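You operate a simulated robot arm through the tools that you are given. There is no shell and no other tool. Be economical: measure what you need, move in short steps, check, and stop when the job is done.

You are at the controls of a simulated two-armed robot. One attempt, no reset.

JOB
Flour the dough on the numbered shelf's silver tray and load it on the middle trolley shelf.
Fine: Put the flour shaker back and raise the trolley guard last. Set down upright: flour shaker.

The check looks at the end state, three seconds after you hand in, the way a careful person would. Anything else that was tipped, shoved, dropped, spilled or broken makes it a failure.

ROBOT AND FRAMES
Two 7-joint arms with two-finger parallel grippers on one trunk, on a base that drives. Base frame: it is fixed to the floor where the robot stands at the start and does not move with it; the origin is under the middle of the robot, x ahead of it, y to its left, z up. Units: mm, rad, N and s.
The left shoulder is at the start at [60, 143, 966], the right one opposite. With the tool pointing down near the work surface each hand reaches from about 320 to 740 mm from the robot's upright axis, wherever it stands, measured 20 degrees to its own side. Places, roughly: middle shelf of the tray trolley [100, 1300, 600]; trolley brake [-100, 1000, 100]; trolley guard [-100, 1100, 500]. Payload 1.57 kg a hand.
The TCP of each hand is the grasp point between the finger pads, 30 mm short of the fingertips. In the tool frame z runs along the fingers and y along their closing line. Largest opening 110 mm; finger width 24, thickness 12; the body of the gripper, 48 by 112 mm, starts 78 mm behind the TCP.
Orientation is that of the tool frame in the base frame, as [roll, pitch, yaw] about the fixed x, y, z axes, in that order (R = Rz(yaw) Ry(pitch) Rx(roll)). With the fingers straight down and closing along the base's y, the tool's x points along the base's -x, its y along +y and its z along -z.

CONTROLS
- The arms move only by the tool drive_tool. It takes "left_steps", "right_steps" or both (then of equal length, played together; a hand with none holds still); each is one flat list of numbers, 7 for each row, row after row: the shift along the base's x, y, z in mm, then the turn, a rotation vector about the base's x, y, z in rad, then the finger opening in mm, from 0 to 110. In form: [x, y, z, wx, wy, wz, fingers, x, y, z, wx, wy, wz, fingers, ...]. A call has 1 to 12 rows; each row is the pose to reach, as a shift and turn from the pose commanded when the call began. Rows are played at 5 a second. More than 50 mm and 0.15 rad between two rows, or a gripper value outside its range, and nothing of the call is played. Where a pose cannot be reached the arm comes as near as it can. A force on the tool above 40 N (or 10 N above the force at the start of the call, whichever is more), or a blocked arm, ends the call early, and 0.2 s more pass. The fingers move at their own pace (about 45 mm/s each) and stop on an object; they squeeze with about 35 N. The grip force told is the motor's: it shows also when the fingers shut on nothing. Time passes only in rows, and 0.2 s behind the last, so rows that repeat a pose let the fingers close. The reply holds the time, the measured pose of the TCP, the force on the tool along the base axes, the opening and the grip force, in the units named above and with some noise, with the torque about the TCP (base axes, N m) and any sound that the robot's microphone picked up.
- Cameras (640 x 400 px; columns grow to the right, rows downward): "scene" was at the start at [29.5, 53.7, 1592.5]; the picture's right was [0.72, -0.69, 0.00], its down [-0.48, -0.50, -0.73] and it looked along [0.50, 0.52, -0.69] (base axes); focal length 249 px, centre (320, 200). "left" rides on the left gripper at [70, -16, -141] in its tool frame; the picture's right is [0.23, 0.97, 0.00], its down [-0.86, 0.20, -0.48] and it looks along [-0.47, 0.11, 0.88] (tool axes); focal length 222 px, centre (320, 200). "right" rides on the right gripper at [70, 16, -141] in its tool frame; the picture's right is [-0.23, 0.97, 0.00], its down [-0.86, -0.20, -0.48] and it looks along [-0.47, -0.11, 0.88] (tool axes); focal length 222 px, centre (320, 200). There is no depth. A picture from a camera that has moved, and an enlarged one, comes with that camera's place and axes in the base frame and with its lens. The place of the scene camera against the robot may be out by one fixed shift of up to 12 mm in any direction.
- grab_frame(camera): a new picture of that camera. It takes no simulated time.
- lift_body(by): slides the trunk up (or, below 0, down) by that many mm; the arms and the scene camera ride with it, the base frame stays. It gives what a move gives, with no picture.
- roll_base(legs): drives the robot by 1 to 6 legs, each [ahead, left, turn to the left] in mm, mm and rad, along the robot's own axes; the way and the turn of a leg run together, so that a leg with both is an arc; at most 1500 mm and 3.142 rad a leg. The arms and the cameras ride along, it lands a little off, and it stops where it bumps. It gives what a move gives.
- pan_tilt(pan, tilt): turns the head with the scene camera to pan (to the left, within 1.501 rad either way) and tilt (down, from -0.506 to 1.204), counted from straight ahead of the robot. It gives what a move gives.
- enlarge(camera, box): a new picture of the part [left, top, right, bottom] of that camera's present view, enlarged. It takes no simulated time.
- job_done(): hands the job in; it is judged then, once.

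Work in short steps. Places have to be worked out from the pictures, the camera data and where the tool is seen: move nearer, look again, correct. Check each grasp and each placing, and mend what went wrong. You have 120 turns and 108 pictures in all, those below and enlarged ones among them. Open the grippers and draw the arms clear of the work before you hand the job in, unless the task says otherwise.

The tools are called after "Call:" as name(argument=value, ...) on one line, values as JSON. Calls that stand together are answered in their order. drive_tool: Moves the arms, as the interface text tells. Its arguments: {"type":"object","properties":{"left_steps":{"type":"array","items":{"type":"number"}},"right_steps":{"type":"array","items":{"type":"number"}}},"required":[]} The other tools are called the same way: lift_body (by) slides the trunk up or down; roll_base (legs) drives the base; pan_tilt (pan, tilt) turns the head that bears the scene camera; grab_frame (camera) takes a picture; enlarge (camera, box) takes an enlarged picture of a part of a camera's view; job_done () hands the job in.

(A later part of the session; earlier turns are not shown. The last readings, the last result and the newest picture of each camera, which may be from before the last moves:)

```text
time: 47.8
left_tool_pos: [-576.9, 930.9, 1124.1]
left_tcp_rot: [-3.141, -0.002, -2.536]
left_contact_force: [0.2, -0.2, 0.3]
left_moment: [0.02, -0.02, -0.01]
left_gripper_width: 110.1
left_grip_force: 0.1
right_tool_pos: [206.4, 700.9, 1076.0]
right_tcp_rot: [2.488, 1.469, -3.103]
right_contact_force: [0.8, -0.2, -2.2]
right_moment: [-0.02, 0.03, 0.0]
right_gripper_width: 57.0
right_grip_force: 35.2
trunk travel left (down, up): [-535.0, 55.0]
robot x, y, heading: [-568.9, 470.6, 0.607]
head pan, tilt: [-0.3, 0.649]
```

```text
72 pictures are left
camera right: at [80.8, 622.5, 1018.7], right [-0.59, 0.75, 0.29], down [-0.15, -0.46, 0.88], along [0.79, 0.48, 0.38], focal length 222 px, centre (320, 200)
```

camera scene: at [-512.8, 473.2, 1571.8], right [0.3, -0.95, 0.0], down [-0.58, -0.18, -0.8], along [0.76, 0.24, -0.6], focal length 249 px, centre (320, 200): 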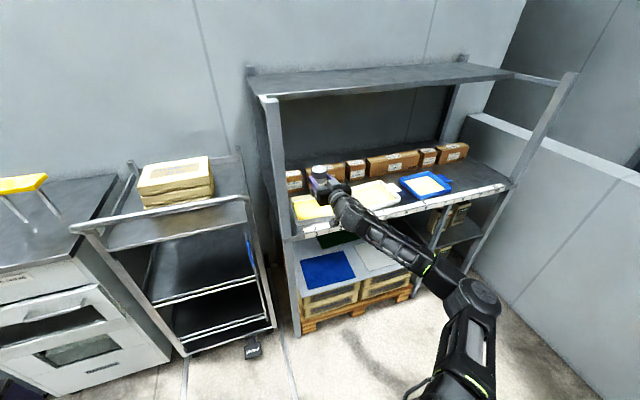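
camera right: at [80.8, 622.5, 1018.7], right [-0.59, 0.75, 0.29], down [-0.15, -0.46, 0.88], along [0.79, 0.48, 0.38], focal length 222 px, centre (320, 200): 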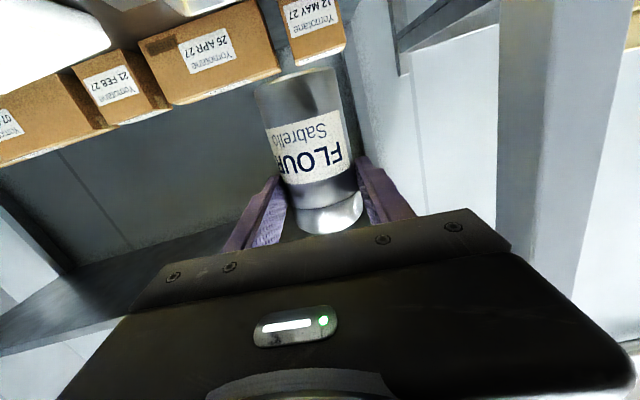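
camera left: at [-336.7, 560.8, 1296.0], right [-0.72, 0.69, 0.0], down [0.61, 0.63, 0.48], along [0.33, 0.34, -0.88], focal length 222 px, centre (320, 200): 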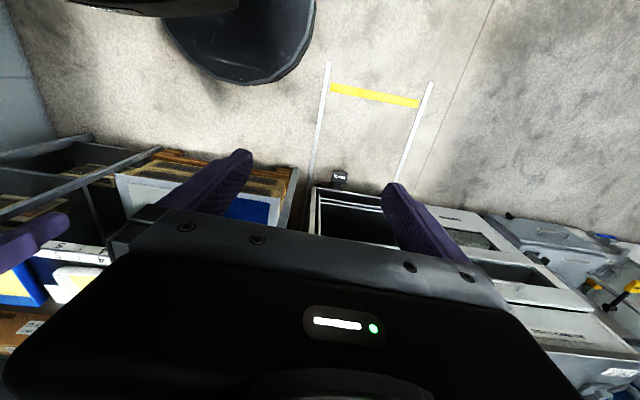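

Shaker is upright in hand before the silver tray. Zooming in to refine the tray's position.

Call:
enlarge(camera="scene", box=[270, 150, 420, 260])

Call:
grab_frame(camera="left")

```text
3.64 times, centred on (345, 205) of scene
camera zoom: at [-512.8, 473.2, 1571.8], right [0.3, -0.95, 0.0], down [-0.58, -0.18, -0.8], along [0.76, 0.24, -0.6], focal length 905 px, centre (229, 182)
```

zoom: 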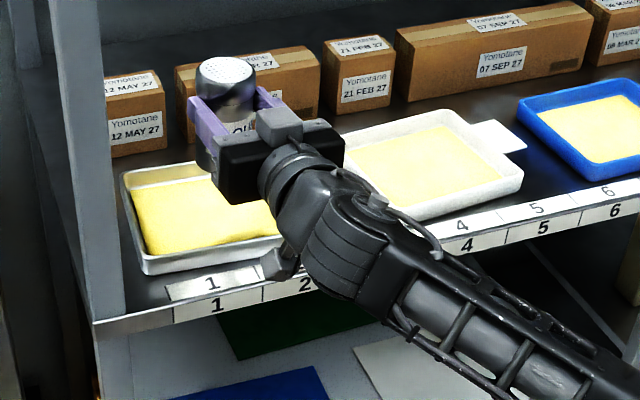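

```text
70 pictures are left
camera left: at [-624.4, 877.8, 1265.8], right [-0.74, 0.67, 0.0], down [0.59, 0.65, 0.48], along [0.32, 0.35, -0.88], focal length 222 px, centre (320, 200)
```

left: 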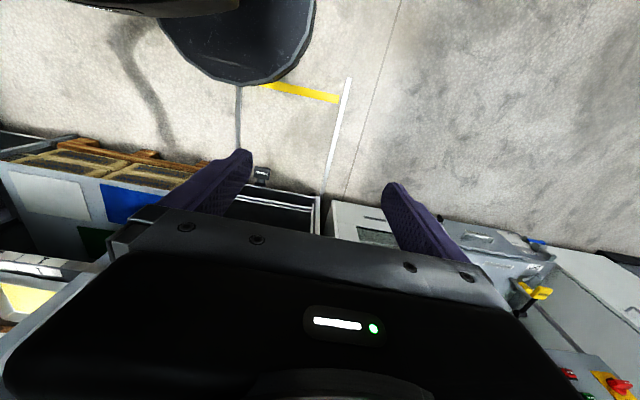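

Tray centre estimate (292,757), about 101 mm ahead of the TCP. Drive forward, lower the trunk 70, and then roll the shaker about the tool axis over the dough.

Call:
roll_base(legs=[[100, 0, 0]])

Call:
lift_body(by=-70)

Call:
enlarge(camera="scene", box=[250, 130, 450, 280])

```text
time: 48.9
left_tool_pos: [-494.7, 988.2, 1122.9]
left_tcp_rot: [3.14, -0.002, -2.533]
left_contact_force: [0.6, 0.1, -0.2]
left_moment: [0.01, 0.04, -0.02]
left_gripper_width: 110.1
left_grip_force: 0.1
right_tool_pos: [287.5, 760.3, 1073.6]
right_tcp_rot: [2.497, 1.467, -3.094]
right_contact_force: [0.4, 0.0, -2.4]
right_moment: [0.02, 0.03, 0.01]
right_gripper_width: 56.9
right_grip_force: 34.1
trunk travel left (down, up): [-535.0, 55.0]
robot x, y, heading: [-494.4, 527.3, 0.607]
head pan, tilt: [-0.3, 0.649]
```

```text
time: 50.0
left_tool_pos: [-495.8, 988.4, 1054.5]
left_tcp_rot: [-3.141, -0.001, -2.531]
left_contact_force: [0.0, 0.1, -0.2]
left_moment: [0.0, -0.01, 0.0]
left_gripper_width: 110.0
left_grip_force: 0.0
right_tool_pos: [286.8, 760.2, 1006.2]
right_tcp_rot: [2.488, 1.468, -3.102]
right_contact_force: [0.2, 0.7, -2.4]
right_moment: [-0.01, 0.05, 0.0]
right_gripper_width: 56.9
right_grip_force: 35.3
trunk travel left (down, up): [-465.0, 125.0]
robot x, y, heading: [-497.1, 527.0, 0.605]
head pan, tilt: [-0.3, 0.649]
```

```text
2.67 times, centred on (350, 205) of scene
camera zoom: at [-431.8, 529.8, 1501.8], right [0.3, -0.95, 0.0], down [-0.58, -0.18, -0.8], along [0.76, 0.24, -0.6], focal length 664 px, centre (240, 187)
```

zoom: 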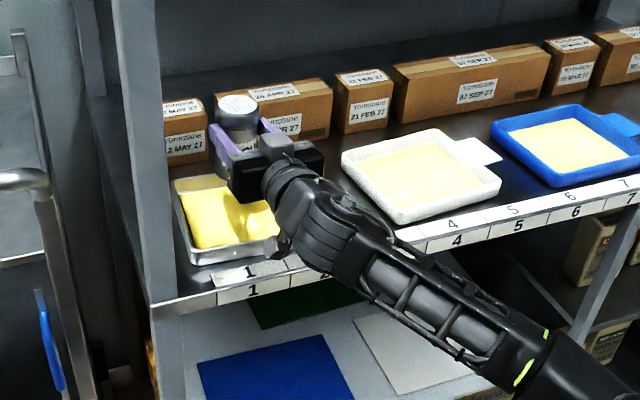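

In place above the dough. Rolling the shaker over (top to the right).

Call:
drive_tool(right_steps=[0, 0, 0, 0.111, 0.093, -0.012, 30, 0, 0, 0, 0.222, 0.186, -0.024, 30, 0, 0, 0, 0.333, 0.279, -0.036, 30, 0, 0, 0, 0.444, 0.372, -0.048, 30, 0, 0, 0, 0.555, 0.465, -0.06, 30, 0, 0, 0, 0.666, 0.558, -0.072, 30, 0, 0, 0, 0.777, 0.651, -0.084, 30, 0, 0, 0, 0.888, 0.744, -0.096, 30])

Call:
enlarge(camera="scene", box=[250, 130, 450, 280])

```text
time: 51.8
left_tool_pos: [-496.8, 987.2, 1054.8]
left_tcp_rot: [-3.141, -0.002, -2.532]
left_contact_force: [-0.1, -0.3, -0.5]
left_moment: [0.03, -0.01, 0.01]
left_gripper_width: 110.1
left_grip_force: 0.1
right_tool_pos: [287.3, 759.3, 1005.1]
right_tcp_rot: [1.66, 0.341, 2.298]
right_contact_force: [-0.1, 0.2, -2.0]
right_moment: [-0.06, 0.06, -0.01]
right_gripper_width: 56.9
right_grip_force: 35.2
trunk travel left (down, up): [-465.0, 125.0]
robot x, y, heading: [-495.5, 526.6, 0.607]
head pan, tilt: [-0.3, 0.649]
```

```text
2.67 times, centred on (350, 205) of scene
camera zoom: at [-431.6, 529.8, 1501.8], right [0.3, -0.95, 0.0], down [-0.58, -0.18, -0.8], along [0.76, 0.24, -0.6], focal length 664 px, centre (240, 187)
```

zoom: 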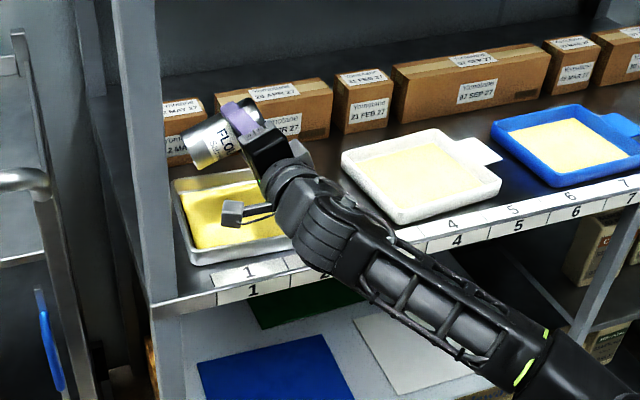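

No joint limit so far; continuing to nearly inverted.

Call:
drive_tool(right_steps=[0, 0, 0, 0.113, 0.095, -0.012, 30, 0, 0, 0, 0.226, 0.19, -0.024, 30, 0, 0, 0, 0.339, 0.285, -0.036, 30, 0, 0, 0, 0.452, 0.38, -0.048, 30, 0, 0, 0, 0.565, 0.475, -0.06, 30, 0, 0, 0, 0.678, 0.57, -0.072, 30, 0, 0, 0, 0.791, 0.665, -0.084, 30, 0, 0, 0, 0.904, 0.76, -0.096, 30, 0, 0, 0, 1.017, 0.855, -0.108, 30, 0, 0, 0, 1.13, 0.95, -0.12, 30, 0, 0, 0, 1.243, 1.045, -0.132, 30, 0, 0, 0, 1.356, 1.14, -0.144, 30])

Call:
enlarge(camera="scene", box=[250, 130, 450, 280])

Call:
grab_frame(camera="right")

```text
time: 54.4
left_tool_pos: [-495.6, 988.0, 1054.9]
left_tcp_rot: [3.141, -0.003, -2.533]
left_contact_force: [0.4, -0.7, 0.3]
left_moment: [-0.02, 0.0, -0.02]
left_gripper_width: 109.9
left_grip_force: 0.0
right_tool_pos: [401.2, 717.1, 1035.3]
right_tcp_rot: [2.007, -1.348, 1.908]
right_contact_force: [-0.1, 0.2, -2.3]
right_moment: [-0.04, 0.03, 0.0]
right_gripper_width: 56.8
right_grip_force: 34.8
right hand out of reach, approached as far as the arm can: row 6, 7, 8, 9, 10, 11, 12
trunk travel left (down, up): [-465.0, 125.0]
robot x, y, heading: [-492.9, 525.5, 0.607]
head pan, tilt: [-0.3, 0.649]
```

```text
2.67 times, centred on (350, 205) of scene
camera zoom: at [-431.6, 530.1, 1501.8], right [0.3, -0.95, 0.0], down [-0.58, -0.18, -0.8], along [0.76, 0.24, -0.6], focal length 664 px, centre (240, 187)
```

zoom: 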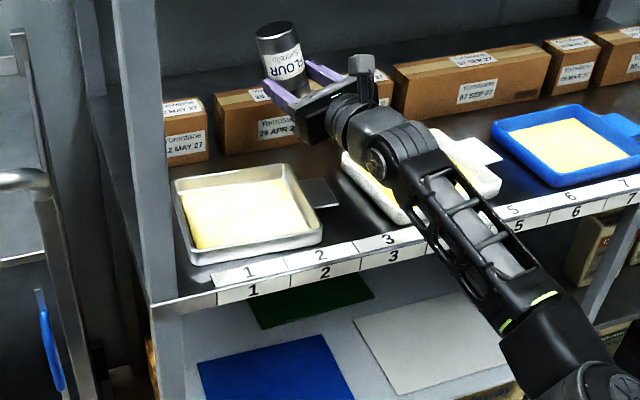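

```text
66 pictures are left
camera right: at [306.3, 622.8, 1119.1], right [0.69, -0.72, -0.03], down [-0.42, -0.37, -0.83], along [0.59, 0.58, -0.56], focal length 222 px, centre (320, 200)
```

right: 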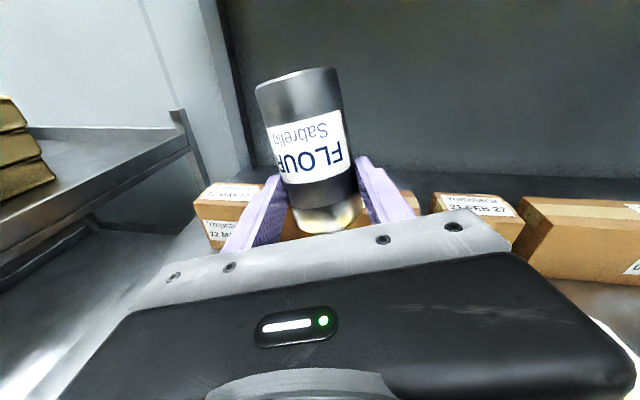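

The dough has turned whiter, but the arm drifted to the tray's back-right corner while inverting. I'll check for spill before any time passes.

Call:
enlarge(camera="scene", box=[290, 170, 390, 240])

Call:
enlarge(camera="scene", box=[330, 120, 410, 220])

```text
5.71 times, centred on (340, 205) of scene
camera zoom: at [-431.6, 530.1, 1501.8], right [0.3, -0.95, 0.0], down [-0.58, -0.18, -0.8], along [0.76, 0.24, -0.6], focal length 1423 px, centre (206, 171)
```

zoom: 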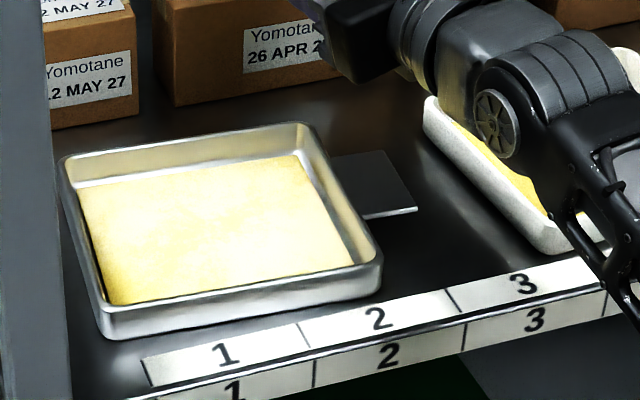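

```text
4.00 times, centred on (370, 170) of scene
camera zoom: at [-431.6, 530.1, 1501.8], right [0.3, -0.95, 0.0], down [-0.58, -0.18, -0.8], along [0.76, 0.24, -0.6], focal length 996 px, centre (120, 320)
```

zoom: 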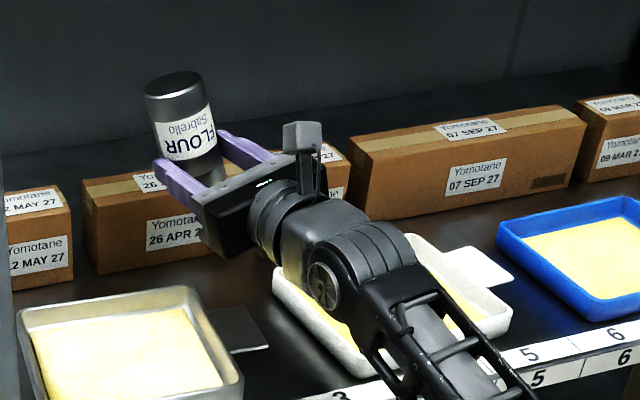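

Only the middle of the dough looks lightly floured and I see no spill. The shaker is inverted now, so I'll shift the base back and left so the mouth moves straight over the tray centre.

Call:
roll_base(legs=[[-68, 96, 0]])

Call:
enlarge(camera="scene", box=[250, 110, 450, 260])

```text
time: 55.6
left_tool_pos: [-607.4, 1026.3, 1053.0]
left_tcp_rot: [-3.139, 0.001, -2.531]
left_contact_force: [0.1, 0.0, 0.1]
left_moment: [0.03, -0.07, -0.01]
left_gripper_width: 110.1
left_grip_force: 0.0
right_tool_pos: [289.5, 756.2, 1035.3]
right_tcp_rot: [1.998, -1.344, 1.916]
right_contact_force: [-0.4, 0.0, -1.6]
right_moment: [-0.09, 0.01, -0.04]
right_gripper_width: 56.8
right_grip_force: 33.8
trunk travel left (down, up): [-465.0, 125.0]
robot x, y, heading: [-603.2, 566.7, 0.609]
head pan, tilt: [-0.3, 0.649]
```

```text
2.67 times, centred on (350, 185) of scene
camera zoom: at [-543.4, 568.5, 1501.9], right [0.3, -0.95, 0.0], down [-0.58, -0.18, -0.8], along [0.76, 0.24, -0.6], focal length 664 px, centre (240, 240)
```

zoom: 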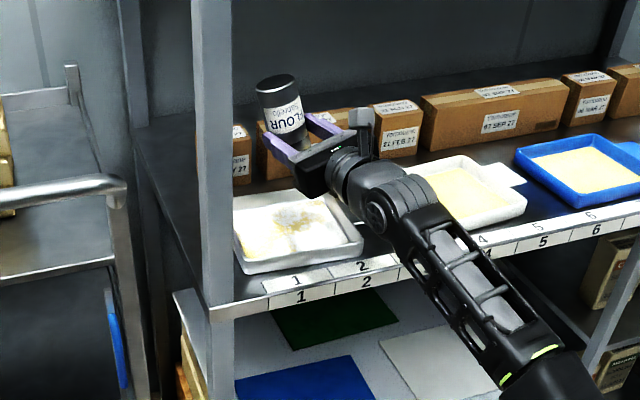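

The dough is much whiter. Zooming to check coverage and the surroundings.

Call:
enlarge(camera="scene", box=[315, 170, 415, 235])

```text
6.15 times, centred on (365, 202) of scene
camera zoom: at [-543.4, 568.5, 1501.9], right [0.3, -0.95, 0.0], down [-0.58, -0.18, -0.8], along [0.76, 0.24, -0.6], focal length 1532 px, centre (43, 185)
```

zoom: 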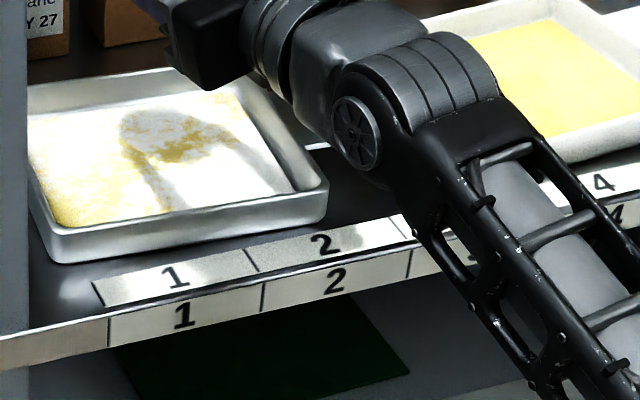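

The dark patch is only shadow; the left side of the dough is still bare. I'll move the mouth 40 mm left, then look again.

Call:
roll_base(legs=[[-10, 42, 0]])

Call:
enlarge(camera="scene", box=[315, 150, 415, 235])

```text
time: 56.5
left_tool_pos: [-639.9, 1054.5, 1054.0]
left_tcp_rot: [-3.138, -0.001, -2.53]
left_contact_force: [-0.2, -0.2, -0.5]
left_moment: [-0.02, -0.04, 0.01]
left_gripper_width: 109.9
left_grip_force: 0.1
right_tool_pos: [257.5, 786.4, 1035.7]
right_tcp_rot: [2.0, -1.343, 1.917]
right_contact_force: [-0.4, 0.6, -1.1]
right_moment: [-0.04, 0.02, -0.03]
right_gripper_width: 56.7
right_grip_force: 35.3
trunk travel left (down, up): [-465.0, 125.0]
robot x, y, heading: [-636.1, 591.8, 0.609]
head pan, tilt: [-0.3, 0.649]
```

```text
4.71 times, centred on (365, 192) of scene
camera zoom: at [-575.4, 597.7, 1501.8], right [0.3, -0.95, 0.0], down [-0.58, -0.18, -0.8], along [0.76, 0.24, -0.6], focal length 1172 px, centre (108, 235)
```

zoom: 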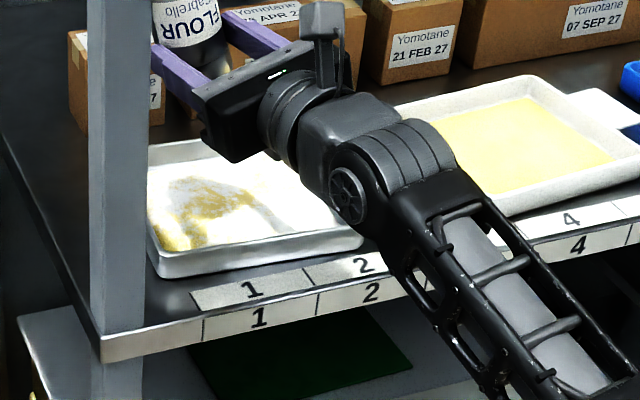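

Coverage is nearly full; only the front-left corner is bare. One short shift there, then roll upright while drifting back over the centre.

Call:
roll_base(legs=[[-28, 12, 0]])

Call:
drive_tool(right_steps=[8, -5, 0, -0.106, -0.102, 0.014, 30, 16, -10, 0, -0.212, -0.204, 0.028, 30, 24, -15, 0, -0.318, -0.306, 0.042, 30, 32, -20, 0, -0.424, -0.408, 0.056, 30, 40, -25, 0, -0.53, -0.51, 0.07, 30, 45, -28, 0, -0.636, -0.612, 0.084, 30, 45, -28, 0, -0.742, -0.714, 0.098, 30, 45, -28, 0, -0.848, -0.816, 0.112, 30, 45, -28, 0, -0.954, -0.918, 0.126, 30, 45, -28, 0, -1.06, -1.02, 0.14, 30, 45, -28, 0, -1.166, -1.122, 0.154, 30, 45, -28, 0, -1.272, -1.224, 0.168, 30])

Call:
enlarge(camera="scene", box=[290, 130, 450, 260])

```text
time: 57.4
left_tool_pos: [-669.0, 1048.3, 1054.7]
left_tcp_rot: [-3.14, -0.001, -2.529]
left_contact_force: [0.2, -0.4, -0.3]
left_moment: [-0.04, -0.01, 0.01]
left_gripper_width: 110.0
left_grip_force: 0.1
right_tool_pos: [227.8, 778.2, 1036.8]
right_tcp_rot: [1.999, -1.342, 1.921]
right_contact_force: [-0.7, -0.3, -2.2]
right_moment: [-0.08, 0.04, -0.04]
right_gripper_width: 56.7
right_grip_force: 35.3
trunk travel left (down, up): [-465.0, 125.0]
robot x, y, heading: [-662.2, 586.8, 0.607]
head pan, tilt: [-0.3, 0.649]
```

```text
time: 60.0
left_tool_pos: [-669.7, 1048.8, 1054.8]
left_tcp_rot: [3.141, -0.003, -2.53]
left_contact_force: [-0.3, -0.4, 0.9]
left_moment: [0.0, 0.0, 0.02]
left_gripper_width: 109.8
left_grip_force: 0.1
right_tool_pos: [261.8, 744.3, 1031.6]
right_tcp_rot: [1.675, 0.408, 2.381]
right_contact_force: [0.4, 0.9, -2.0]
right_moment: [-0.06, 0.04, 0.0]
right_gripper_width: 56.7
right_grip_force: 35.0
right hand out of reach, approached as far as the arm can: row 3, 4, 5, 6, 7, 8, 9, 10, 11, 12
trunk travel left (down, up): [-465.0, 125.0]
robot x, y, heading: [-666.4, 585.9, 0.609]
head pan, tilt: [-0.3, 0.649]
```

```text
3.08 times, centred on (370, 195) of scene
camera zoom: at [-604.5, 590.8, 1501.8], right [0.3, -0.95, 0.0], down [-0.58, -0.18, -0.8], along [0.76, 0.24, -0.6], focal length 766 px, centre (166, 215)
```

zoom: 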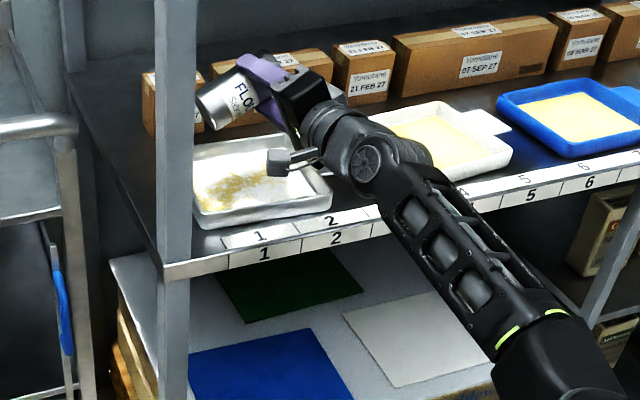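

Continue rolling the remaining 1.16 rad to upright.

Call:
drive_tool(right_steps=[0, 0, 0, -0.1037, -0.1002, 0.0138, 30, 0, 0, 0, -0.2074, -0.2004, 0.0276, 30, 0, 0, 0, -0.3111, -0.3006, 0.0414, 30, 0, 0, 0, -0.4148, -0.4008, 0.0552, 30, 0, 0, 0, -0.5185, -0.501, 0.069, 30, 0, 0, 0, -0.6222, -0.6012, 0.0828, 30, 0, 0, 0, -0.7259, -0.7014, 0.0966, 30, 0, 0, 0, -0.8296, -0.8016, 0.1104, 30])

Call:
enlarge(camera="scene", box=[290, 130, 450, 260])

Call:
grab_frame(camera="right")

```text
time: 61.8
left_tool_pos: [-668.1, 1048.8, 1055.0]
left_tcp_rot: [3.141, -0.001, -2.532]
left_contact_force: [0.3, 0.3, -0.3]
left_moment: [0.04, -0.02, 0.01]
left_gripper_width: 109.9
left_grip_force: 0.0
right_tool_pos: [261.9, 744.6, 1033.0]
right_tcp_rot: [3.124, 1.476, -2.386]
right_contact_force: [0.3, 0.2, -1.2]
right_moment: [0.0, 0.09, 0.02]
right_gripper_width: 56.6
right_grip_force: 34.8
trunk travel left (down, up): [-465.0, 125.0]
robot x, y, heading: [-664.8, 590.2, 0.61]
head pan, tilt: [-0.3, 0.649]
```

```text
3.08 times, centred on (370, 195) of scene
camera zoom: at [-603.8, 590.4, 1501.8], right [0.3, -0.95, 0.0], down [-0.58, -0.18, -0.8], along [0.76, 0.24, -0.6], focal length 766 px, centre (166, 215)
```

zoom: 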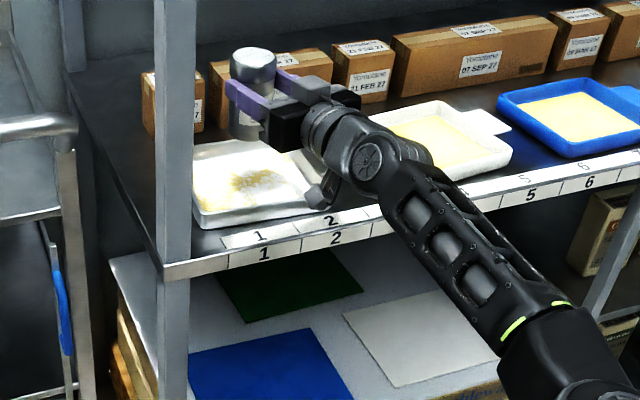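

```text
58 pictures are left
camera right: at [144.8, 652.9, 976.3], right [-0.66, 0.72, 0.23], down [-0.14, -0.42, 0.9], along [0.74, 0.56, 0.38], focal length 222 px, centre (320, 200)
```

right: 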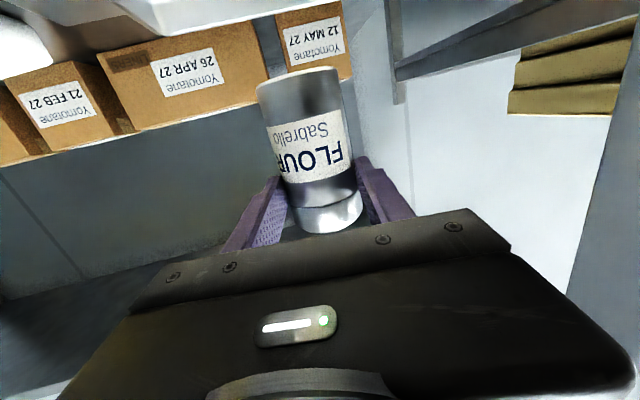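

Shaker is upright again. Check the coverage with a close zoom before putting it back.

Call:
enlarge(camera="scene", box=[325, 170, 400, 220])

```text
8.00 times, centred on (362, 195) of scene
camera zoom: at [-603.8, 590.4, 1501.8], right [0.3, -0.95, 0.0], down [-0.58, -0.18, -0.8], along [0.76, 0.24, -0.6], focal length 1992 px, centre (-20, 240)
```

zoom: 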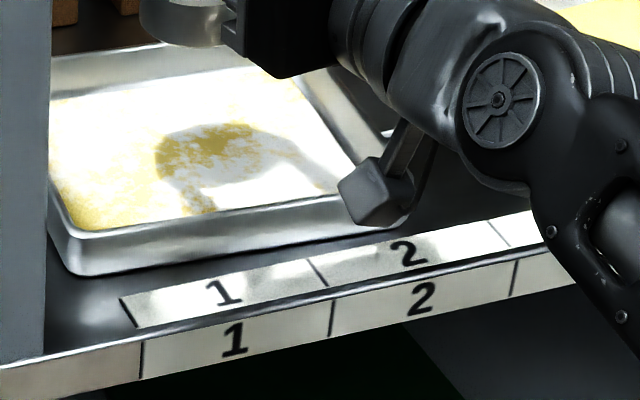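

I'll back off 150 mm so the shadow leaves the dough, to judge coverage properly.

Call:
roll_base(legs=[[-170, 0, 0]])

Call:
enlarge(camera="scene", box=[330, 130, 430, 215])

```text
time: 63.2
left_tool_pos: [-810.5, 949.6, 1055.1]
left_tcp_rot: [-3.142, 0.0, -2.531]
left_contact_force: [0.0, -0.4, -0.3]
left_moment: [0.01, -0.05, 0.0]
left_gripper_width: 110.0
left_grip_force: 0.1
right_tool_pos: [119.9, 645.9, 1033.6]
right_tcp_rot: [3.103, 1.476, -2.413]
right_contact_force: [0.5, 0.2, -2.3]
right_moment: [-0.05, 0.05, -0.04]
right_gripper_width: 56.6
right_grip_force: 35.1
trunk travel left (down, up): [-465.0, 125.0]
robot x, y, heading: [-807.6, 488.9, 0.607]
head pan, tilt: [-0.3, 0.649]
```

```text
4.71 times, centred on (380, 172) of scene
camera zoom: at [-745.5, 491.5, 1501.8], right [0.3, -0.95, 0.0], down [-0.58, -0.18, -0.8], along [0.76, 0.24, -0.6], focal length 1172 px, centre (38, 329)
```

zoom: 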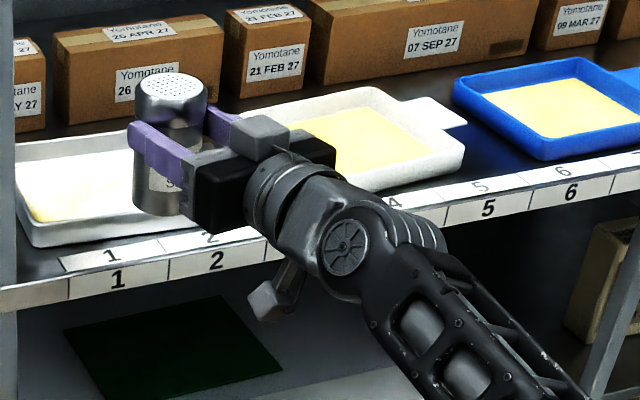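

Coverage is good now. Return the shaker: bring the arm back to its pick configuration, raise the trunk a bit, and retrace the drive.

Call:
drive_tool(right_steps=[-29, 16, -5, 0.009, 0.009, -0.014, 30, -59, 31, -11, 0.018, 0.017, -0.029, 30, -88, 47, -16, 0.027, 0.026, -0.043, 30, -118, 62, -22, 0.036, 0.034, -0.058, 30, -147, 78, -27, 0.045, 0.043, -0.072, 30])

Call:
lift_body(by=60)

Call:
roll_base(legs=[[0, -787, 0], [174, 0, 0], [0, 0, -0.311]])

Call:
pan_tilt(pan=-0.2, tilt=0.7)

Call:
grab_frame(camera="scene")

```text
time: 64.4
left_tool_pos: [-810.1, 950.2, 1054.6]
left_tcp_rot: [3.142, -0.002, -2.531]
left_contact_force: [0.1, -0.6, -0.2]
left_moment: [0.03, 0.02, 0.05]
left_gripper_width: 109.9
left_grip_force: 0.0
right_tool_pos: [-27.0, 724.3, 1006.9]
right_tcp_rot: [2.551, 1.455, -3.037]
right_contact_force: [0.4, 0.5, -1.9]
right_moment: [-0.05, 0.03, -0.03]
right_gripper_width: 56.6
right_grip_force: 35.0
trunk travel left (down, up): [-465.0, 125.0]
robot x, y, heading: [-804.7, 491.3, 0.611]
head pan, tilt: [-0.3, 0.649]
```

```text
time: 65.4
left_tool_pos: [-809.7, 949.5, 1113.8]
left_tcp_rot: [3.141, -0.002, -2.53]
left_contact_force: [0.3, 0.4, 0.4]
left_moment: [0.01, -0.02, 0.02]
left_gripper_width: 109.8
left_grip_force: 0.1
right_tool_pos: [-26.6, 723.8, 1065.2]
right_tcp_rot: [2.544, 1.454, -3.039]
right_contact_force: [0.3, 0.2, -1.6]
right_moment: [0.0, 0.04, -0.03]
right_gripper_width: 56.4
right_grip_force: 35.5
trunk travel left (down, up): [-525.0, 65.0]
robot x, y, heading: [-804.1, 489.4, 0.61]
head pan, tilt: [-0.3, 0.649]
```

```text
time: 71.7
left_tool_pos: [-71.0, 384.5, 1115.9]
left_tcp_rot: [3.14, -0.001, -2.85]
left_contact_force: [0.7, -0.6, -0.4]
left_moment: [0.0, -0.02, -0.02]
left_gripper_width: 110.1
left_grip_force: 0.1
right_tool_pos: [600.2, -74.8, 1064.6]
right_tcp_rot: [2.54, 1.453, 2.921]
right_contact_force: [-0.1, -0.3, -1.9]
right_moment: [0.02, 0.02, 0.01]
right_gripper_width: 56.4
right_grip_force: 34.9
trunk travel left (down, up): [-525.0, 65.0]
robot x, y, heading: [-211.4, -55.8, 0.288]
head pan, tilt: [-0.3, 0.649]
```

```text
time: 72.4
left_tool_pos: [-71.7, 385.2, 1114.8]
left_tcp_rot: [-3.142, 0.0, -2.85]
left_contact_force: [0.4, -0.1, -0.1]
left_moment: [0.04, -0.03, 0.01]
left_gripper_width: 110.0
left_grip_force: 0.0
right_tool_pos: [601.2, -75.8, 1065.4]
right_tcp_rot: [2.542, 1.455, 2.922]
right_contact_force: [-0.1, -0.8, -1.7]
right_moment: [0.0, 0.08, 0.03]
right_gripper_width: 56.9
right_grip_force: 34.1
trunk travel left (down, up): [-525.0, 65.0]
robot x, y, heading: [-208.3, -56.9, 0.291]
head pan, tilt: [-0.201, 0.7]
```

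```text
55 pictures are left
camera scene: at [-153.3, -61.7, 1557.4], right [0.09, -1.0, 0.0], down [-0.64, -0.06, -0.76], along [0.76, 0.07, -0.64], focal length 249 px, centre (320, 200)
```

scene: 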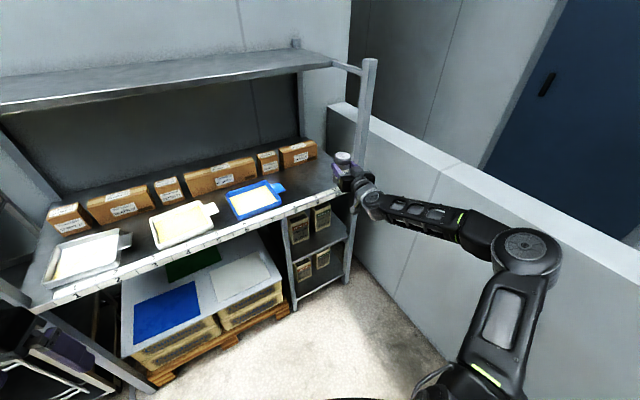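

Aligned for put-back: 198 mm ahead. Drive, then lower with the trunk to just above the shelf.

Call:
roll_base(legs=[[198, 3, 0]])

Call:
lift_body(by=-122)

Call:
enlarge(camera="scene", box=[310, 130, 410, 220])

Call:
grab_frame(camera="right")

```text
time: 74.0
left_tool_pos: [122.2, 444.5, 1113.2]
left_tcp_rot: [-3.141, -0.003, -2.85]
left_contact_force: [1.1, 0.2, -0.5]
left_moment: [-0.04, 0.0, 0.0]
left_gripper_width: 110.1
left_grip_force: 0.1
right_tool_pos: [793.9, -15.7, 1064.2]
right_tcp_rot: [2.546, 1.451, 2.927]
right_contact_force: [-0.4, -0.3, -2.2]
right_moment: [0.02, 0.01, 0.0]
right_gripper_width: 56.8
right_grip_force: 35.1
trunk travel left (down, up): [-525.0, 65.0]
robot x, y, heading: [-19.6, 1.7, 0.289]
head pan, tilt: [-0.201, 0.7]
```

```text
time: 75.5
left_tool_pos: [121.8, 444.9, 992.4]
left_tcp_rot: [3.141, -0.002, -2.848]
left_contact_force: [-0.6, 0.2, 0.5]
left_moment: [-0.02, -0.02, -0.01]
left_gripper_width: 110.0
left_grip_force: 0.1
right_tool_pos: [794.1, -14.1, 944.7]
right_tcp_rot: [2.542, 1.455, 2.922]
right_contact_force: [-0.4, 0.1, -2.3]
right_moment: [-0.03, 0.07, 0.02]
right_gripper_width: 56.9
right_grip_force: 34.7
trunk travel left (down, up): [-403.0, 187.0]
robot x, y, heading: [-18.0, 2.3, 0.291]
head pan, tilt: [-0.201, 0.7]
```

```text
4.44 times, centred on (360, 175) of scene
camera zoom: at [39.5, -0.8, 1435.5], right [0.09, -1.0, 0.0], down [-0.64, -0.06, -0.76], along [0.76, 0.07, -0.64], focal length 1107 px, centre (142, 311)
```

zoom: 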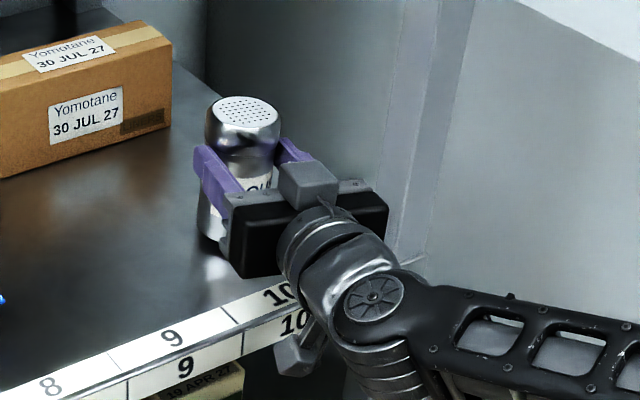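

```text
53 pictures are left
camera right: at [649.8, -51.3, 889.1], right [-0.33, 0.9, 0.29], down [-0.27, -0.39, 0.88], along [0.9, 0.21, 0.37], focal length 222 px, centre (320, 200)
```

right: 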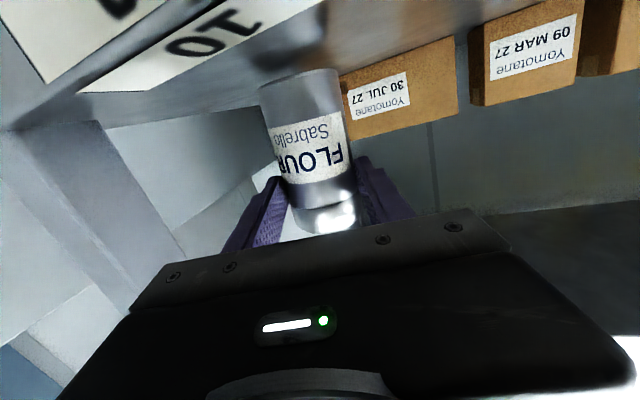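

Now 8 mm above the shelf and about 4 mm from the original spot. Lower in two small steps while watching the force.

Call:
lift_body(by=-6)

Call:
lift_body(by=-2)

```text
time: 76.1
left_tool_pos: [122.1, 446.2, 985.9]
left_tcp_rot: [3.141, -0.003, -2.85]
left_contact_force: [0.5, 0.1, 0.2]
left_moment: [0.0, -0.03, 0.0]
left_gripper_width: 110.1
left_grip_force: 0.1
right_tool_pos: [793.7, -14.4, 936.6]
right_tcp_rot: [2.545, 1.454, 2.921]
right_contact_force: [-0.4, 0.5, -1.2]
right_moment: [-0.04, -0.01, -0.02]
right_gripper_width: 56.6
right_grip_force: 35.1
trunk travel left (down, up): [-397.0, 193.0]
robot x, y, heading: [-20.0, 6.2, 0.292]
head pan, tilt: [-0.201, 0.7]
```

```text
time: 76.6
left_tool_pos: [120.8, 445.6, 984.4]
left_tcp_rot: [-3.141, -0.002, -2.851]
left_contact_force: [-0.7, -0.8, 0.0]
left_moment: [0.0, -0.01, -0.03]
left_gripper_width: 109.8
left_grip_force: 0.1
right_tool_pos: [793.7, -15.2, 937.0]
right_tcp_rot: [2.538, 1.457, 2.916]
right_contact_force: [1.5, 0.0, 6.0]
right_moment: [-0.07, -0.32, -0.02]
right_gripper_width: 56.3
right_grip_force: 35.1
trunk travel left (down, up): [-395.0, 195.0]
robot x, y, heading: [-18.1, 6.2, 0.288]
head pan, tilt: [-0.201, 0.7]
```

Contact (6 N up) — it stands on the shelf. Open slowly and retreat straight back along the tool axis.

Call:
drive_tool(right_steps=[0, 0, 0, 0, 0, 0, 58, 0, 0, 0, 0, 0, 0, 65, 0, 0, 0, 0, 0, 0, 85, 0, 0, 0, 0, 0, 0, 110, 0, 0, 0, 0, 0, 0, 110, -20, -8, 0, 0, 0, 0, 110, -55, -22, 0, 0, 0, 0, 110, -100, -40, 0, 0, 0, 0, 110, -140, -57, 0, 0, 0, 0, 110])

Call:
enlarge(camera="scene", box=[310, 130, 410, 220])

```text
time: 78.6
left_tool_pos: [121.9, 445.6, 984.0]
left_tcp_rot: [-3.14, -0.002, -2.847]
left_contact_force: [0.0, -0.1, -0.1]
left_moment: [0.03, 0.0, 0.0]
left_gripper_width: 109.9
left_grip_force: 0.0
right_tool_pos: [651.9, -70.7, 935.4]
right_tcp_rot: [2.542, 1.455, 2.923]
right_contact_force: [-0.1, 0.3, -0.6]
right_moment: [0.01, 0.02, -0.02]
right_gripper_width: 109.8
right_grip_force: 0.0
trunk travel left (down, up): [-395.0, 195.0]
robot x, y, heading: [-22.1, 9.0, 0.294]
head pan, tilt: [-0.201, 0.7]
```

```text
4.44 times, centred on (360, 175) of scene
camera zoom: at [38.9, -0.9, 1427.5], right [0.09, -1.0, 0.0], down [-0.64, -0.06, -0.77], along [0.76, 0.07, -0.64], focal length 1107 px, centre (142, 311)
```

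zoom: 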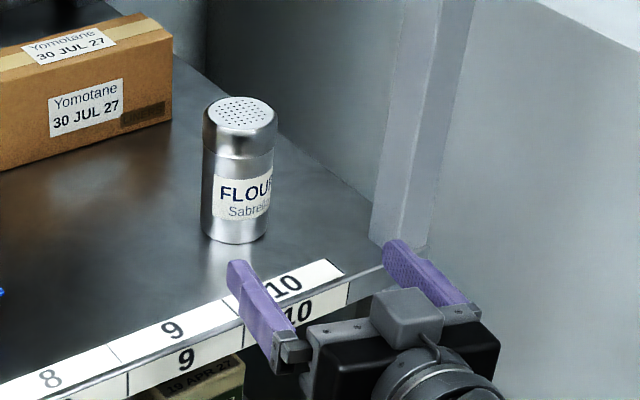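

Shaker stands upright at its old spot. Now back away, face the silver tray, and restore trunk height, then I'll pose both hands at a 45° tilt for a two-handed wall grip.

Call:
roll_base(legs=[[-200, 0, 0], [0, 0, 0.298], [0, 390, 0]])

Call:
lift_body(by=170)

```text
time: 83.2
left_tool_pos: [-421.6, 732.3, 984.6]
left_tcp_rot: [3.141, -0.004, -2.555]
left_contact_force: [-0.4, 0.0, 0.8]
left_moment: [-0.01, 0.0, -0.02]
left_gripper_width: 110.0
left_grip_force: 0.0
right_tool_pos: [236.8, 394.7, 935.4]
right_tcp_rot: [2.547, 1.454, -3.061]
right_contact_force: [0.1, -0.8, -0.3]
right_moment: [-0.01, -0.03, 0.02]
right_gripper_width: 109.8
right_grip_force: 0.1
trunk travel left (down, up): [-395.0, 195.0]
robot x, y, heading: [-425.5, 272.6, 0.589]
head pan, tilt: [-0.201, 0.7]
```

```text
time: 85.2
left_tool_pos: [-422.2, 731.9, 1155.2]
left_tcp_rot: [3.14, -0.002, -2.552]
left_contact_force: [0.1, -0.1, 0.3]
left_moment: [-0.03, -0.02, 0.01]
left_gripper_width: 109.7
left_grip_force: 0.1
right_tool_pos: [238.3, 394.5, 1105.2]
right_tcp_rot: [2.542, 1.453, -3.064]
right_contact_force: [-0.2, -0.2, 0.8]
right_moment: [0.01, -0.01, 0.02]
right_gripper_width: 110.3
right_grip_force: 0.1
trunk travel left (down, up): [-565.0, 25.0]
robot x, y, heading: [-427.6, 273.7, 0.59]
head pan, tilt: [-0.201, 0.7]
```

Now set both hands to a 45° forward-down tilt, 260 mm apart, 230 mm short of the shelf edge, with fingers at 40 mm.

Call:
drive_tool(right_steps=[-17.9, 6.7, -11.7, -0.0514, 0.0576, -0.0074, 100, -35.8, 13.4, -23.4, -0.1028, 0.1152, -0.0148, 90, -53.7, 20.1, -35.1, -0.1542, 0.1728, -0.0222, 80, -71.6, 26.8, -46.8, -0.2056, 0.2304, -0.0296, 70, -89.5, 33.5, -58.5, -0.257, 0.288, -0.037, 60, -107.4, 40.2, -70.2, -0.3084, 0.3456, -0.0444, 50, -125.3, 46.9, -81.9, -0.3598, 0.4032, -0.0518, 44, -143.2, 53.6, -93.6, -0.4112, 0.4608, -0.0592, 44, -161, 60, -105, -0.463, 0.518, -0.067, 44], left_steps=[39.4, -6.9, -17.2, 0.0485, -0.0724, 0, 100, 78.8, -13.8, -34.4, 0.097, -0.1448, 0, 90, 118.2, -20.7, -51.6, 0.1455, -0.2172, 0, 80, 157.6, -27.6, -68.8, 0.194, -0.2896, 0, 70, 197, -34.5, -86, 0.2425, -0.362, 0, 60, 236.4, -41.4, -103.2, 0.291, -0.4344, 0, 50, 275.8, -48.3, -120.4, 0.3395, -0.5068, 0, 44, 315.2, -55.2, -137.6, 0.388, -0.5792, 0, 44, 355, -62, -155, 0.4365, -0.652, 0, 44])

Call:
pan_tilt(pan=0.0, tilt=0.75)

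Call:
grab_frame(camera="scene")

Call:
grab_frame(camera="right")

Call:
grab_frame(camera="left")

```text
time: 87.2
left_tool_pos: [-65.4, 670.5, 1000.2]
left_tcp_rot: [3.139, 0.783, -2.551]
left_contact_force: [1.2, -0.2, -0.3]
left_moment: [-0.02, 0.04, 0.05]
left_gripper_width: 44.2
left_grip_force: 0.1
right_tool_pos: [78.1, 453.6, 999.7]
right_tcp_rot: [-3.132, 0.779, -2.553]
right_contact_force: [-0.1, -0.6, 0.6]
right_moment: [-0.01, 0.01, 0.04]
right_gripper_width: 43.8
right_grip_force: 0.0
trunk travel left (down, up): [-565.0, 25.0]
robot x, y, heading: [-429.5, 271.4, 0.59]
head pan, tilt: [-0.201, 0.7]
```

```text
time: 87.9
left_tool_pos: [-68.3, 671.9, 999.3]
left_tcp_rot: [3.141, 0.781, -2.551]
left_contact_force: [0.9, 0.4, -0.1]
left_moment: [-0.01, -0.01, 0.03]
left_gripper_width: 43.9
left_grip_force: 0.1
right_tool_pos: [77.4, 453.8, 1001.7]
right_tcp_rot: [-3.129, 0.784, -2.551]
right_contact_force: [0.9, -0.4, -0.1]
right_moment: [0.01, 0.0, 0.01]
right_gripper_width: 43.7
right_grip_force: 0.1
trunk travel left (down, up): [-565.0, 25.0]
robot x, y, heading: [-427.2, 270.2, 0.589]
head pan, tilt: [0.0, 0.75]
```

```text
51 pictures are left
camera scene: at [-381.0, 294.9, 1593.2], right [0.55, -0.83, 0.0], down [-0.57, -0.38, -0.73], along [0.61, 0.4, -0.68], focal length 249 px, centre (320, 200)
```

scene: 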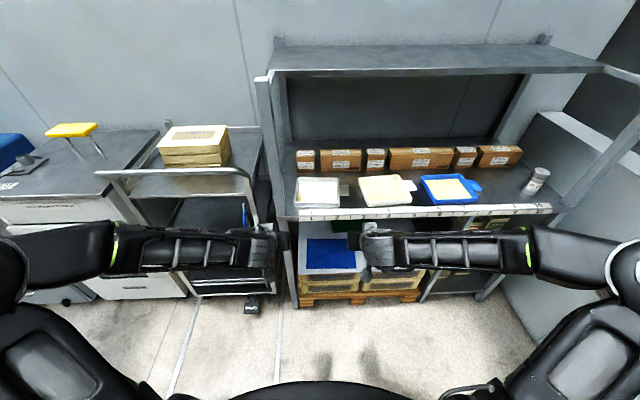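

```text
50 pictures are left
camera right: at [-55.8, 384.7, 1052.1], right [-0.4, 0.9, 0.15], down [0.33, -0.01, 0.94], along [0.85, 0.43, -0.29], focal length 222 px, centre (320, 200)
```

right: 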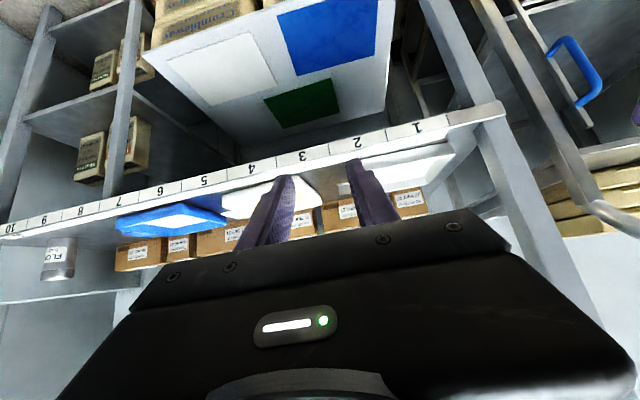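

```text
49 pictures are left
camera left: at [-183.6, 574.6, 1050.7], right [-0.68, 0.72, -0.16], down [0.11, 0.32, 0.94], along [0.73, 0.62, -0.29], focal length 222 px, centre (320, 200)
```

left: 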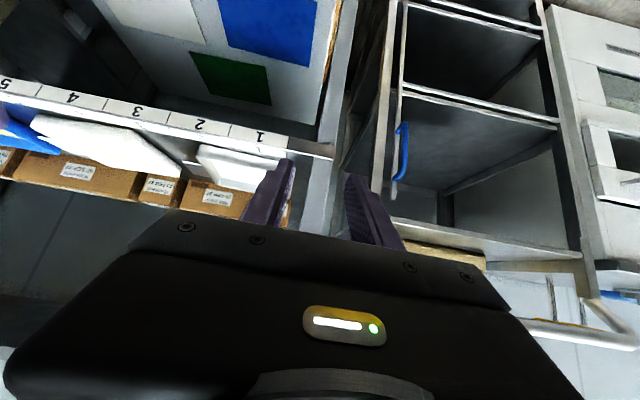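

Arms are posed symmetrically. I'll flatten the tilt to 30° below horizontal (so forearms stay outside the trolley later), then take enlarged views of the tray to triangulate its rim.

Call:
drive_tool(right_steps=[0, 0, 0, 0.0728, -0.1088, 0, 44, 0, 0, 0, 0.1456, -0.2176, 0, 44], left_steps=[0, 0, 0, 0.0728, -0.1088, 0, 44, 0, 0, 0, 0.1456, -0.2176, 0, 44])

Call:
enlarge(camera="scene", box=[280, 160, 370, 225])

Call:
enlarge(camera="right", box=[200, 40, 520, 240])

```text
time: 88.5
left_tool_pos: [-67.0, 670.8, 998.8]
left_tcp_rot: [-3.14, 1.045, -2.549]
left_contact_force: [1.1, -0.1, -0.4]
left_moment: [-0.03, -0.02, -0.03]
left_gripper_width: 43.9
left_grip_force: 0.1
right_tool_pos: [77.2, 454.0, 1000.2]
right_tcp_rot: [-3.13, 1.047, -2.553]
right_contact_force: [-0.6, 0.1, 0.8]
right_moment: [0.01, 0.0, 0.01]
right_gripper_width: 44.2
right_grip_force: 0.2
trunk travel left (down, up): [-565.0, 25.0]
robot x, y, heading: [-428.9, 271.9, 0.589]
head pan, tilt: [0.0, 0.75]
```

```text
6.15 times, centred on (325, 192) of scene
camera zoom: at [-380.8, 295.0, 1593.2], right [0.55, -0.83, 0.0], down [-0.57, -0.38, -0.73], along [0.61, 0.41, -0.68], focal length 1532 px, centre (289, 246)
```

zoom: 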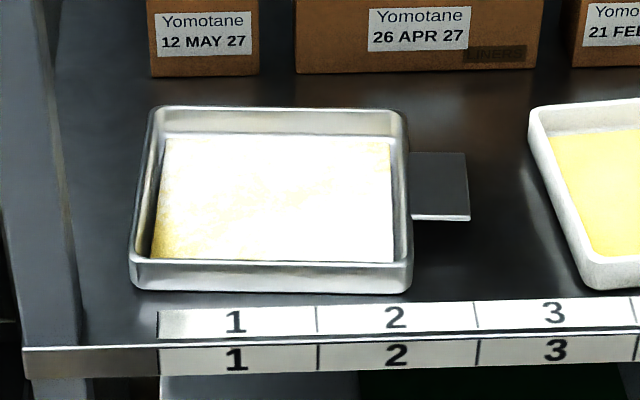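

```text
2.00 times, centred on (360, 140) of right
camera zoom: at [-62.4, 380.7, 1011.2], right [-0.44, 0.88, 0.19], down [0.12, -0.15, 0.98], along [0.89, 0.45, -0.04], focal length 444 px, centre (240, 320)
```

zoom: 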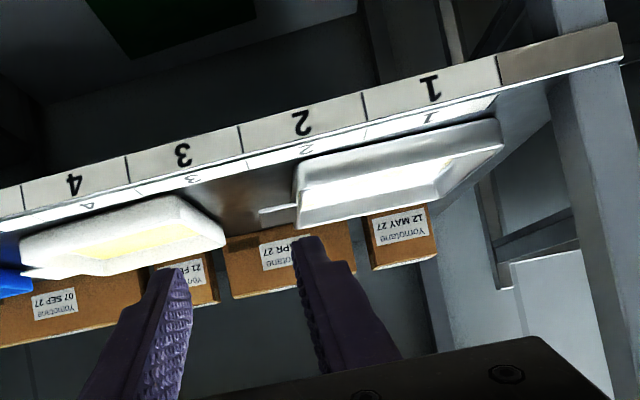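

Triangulated: rim at z≈888, corners FL(177,795), FR(278,636), BL(316,883), BR(418,726); the flour coverage looks good. Drive 200 mm ahead, then bring both hands over the side walls at z 950.

Call:
roll_base(legs=[[200, 0, 0]])

```text
time: 90.0
left_tool_pos: [84.6, 768.7, 999.3]
left_tcp_rot: [3.14, 1.041, -2.558]
left_contact_force: [-0.9, -0.2, -0.2]
left_moment: [0.02, 0.03, 0.03]
left_gripper_width: 44.3
left_grip_force: 0.3
right_tool_pos: [231.5, 554.7, 1000.5]
right_tcp_rot: [-3.132, 1.044, -2.555]
right_contact_force: [-0.3, 0.4, -0.1]
right_moment: [0.0, 0.06, 0.0]
right_gripper_width: 44.1
right_grip_force: 0.0
trunk travel left (down, up): [-565.0, 25.0]
robot x, y, heading: [-272.8, 373.4, 0.588]
head pan, tilt: [0.0, 0.75]
stopped in leg 1: the force on the tool passed its limit at 90 N (the readings are from after the stop); the commanded pose is now the measured one
```

Something touched: the left fingers met the rack's front-left post. I'll back off 80 mm and check that nothing moved.

Call:
roll_base(legs=[[-80, 0, 0]])

Call:
grab_frame(camera="scene")

Call:
grab_frame(camera="left")

```text
time: 91.1
left_tool_pos: [17.5, 723.9, 998.2]
left_tcp_rot: [3.139, 1.042, -2.559]
left_contact_force: [-0.4, -0.3, 0.5]
left_moment: [-0.02, 0.02, 0.0]
left_gripper_width: 43.9
left_grip_force: 0.1
right_tool_pos: [163.8, 512.4, 1002.1]
right_tcp_rot: [-3.129, 1.045, -2.556]
right_contact_force: [0.2, -0.4, 1.0]
right_moment: [0.0, 0.01, 0.02]
right_gripper_width: 44.1
right_grip_force: 0.0
trunk travel left (down, up): [-565.0, 25.0]
robot x, y, heading: [-339.1, 329.3, 0.59]
head pan, tilt: [0.0, 0.75]
```

```text
46 pictures are left
camera scene: at [-295.5, 351.8, 1593.3], right [0.55, -0.83, 0.0], down [-0.57, -0.38, -0.73], along [0.61, 0.41, -0.68], focal length 249 px, centre (320, 200)
```

scene: 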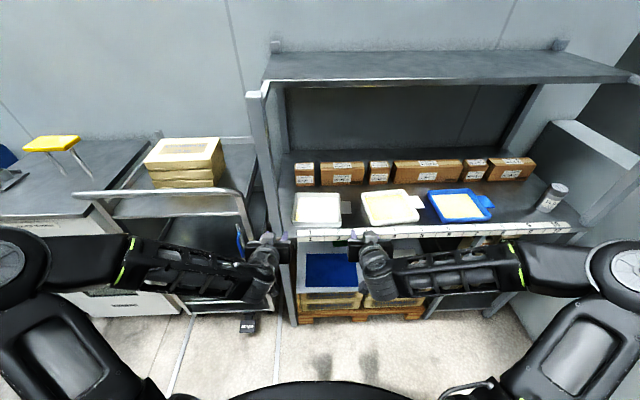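

```text
45 pictures are left
camera left: at [-105.4, 623.5, 1009.8], right [-0.63, 0.75, -0.2], down [-0.09, 0.18, 0.98], along [0.77, 0.64, -0.04], focal length 222 px, centre (320, 200)
```

left: 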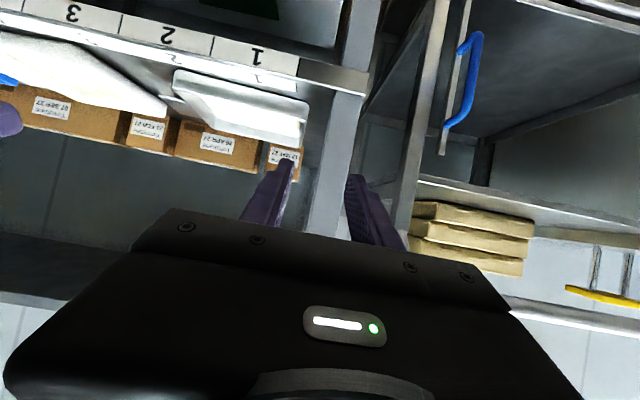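

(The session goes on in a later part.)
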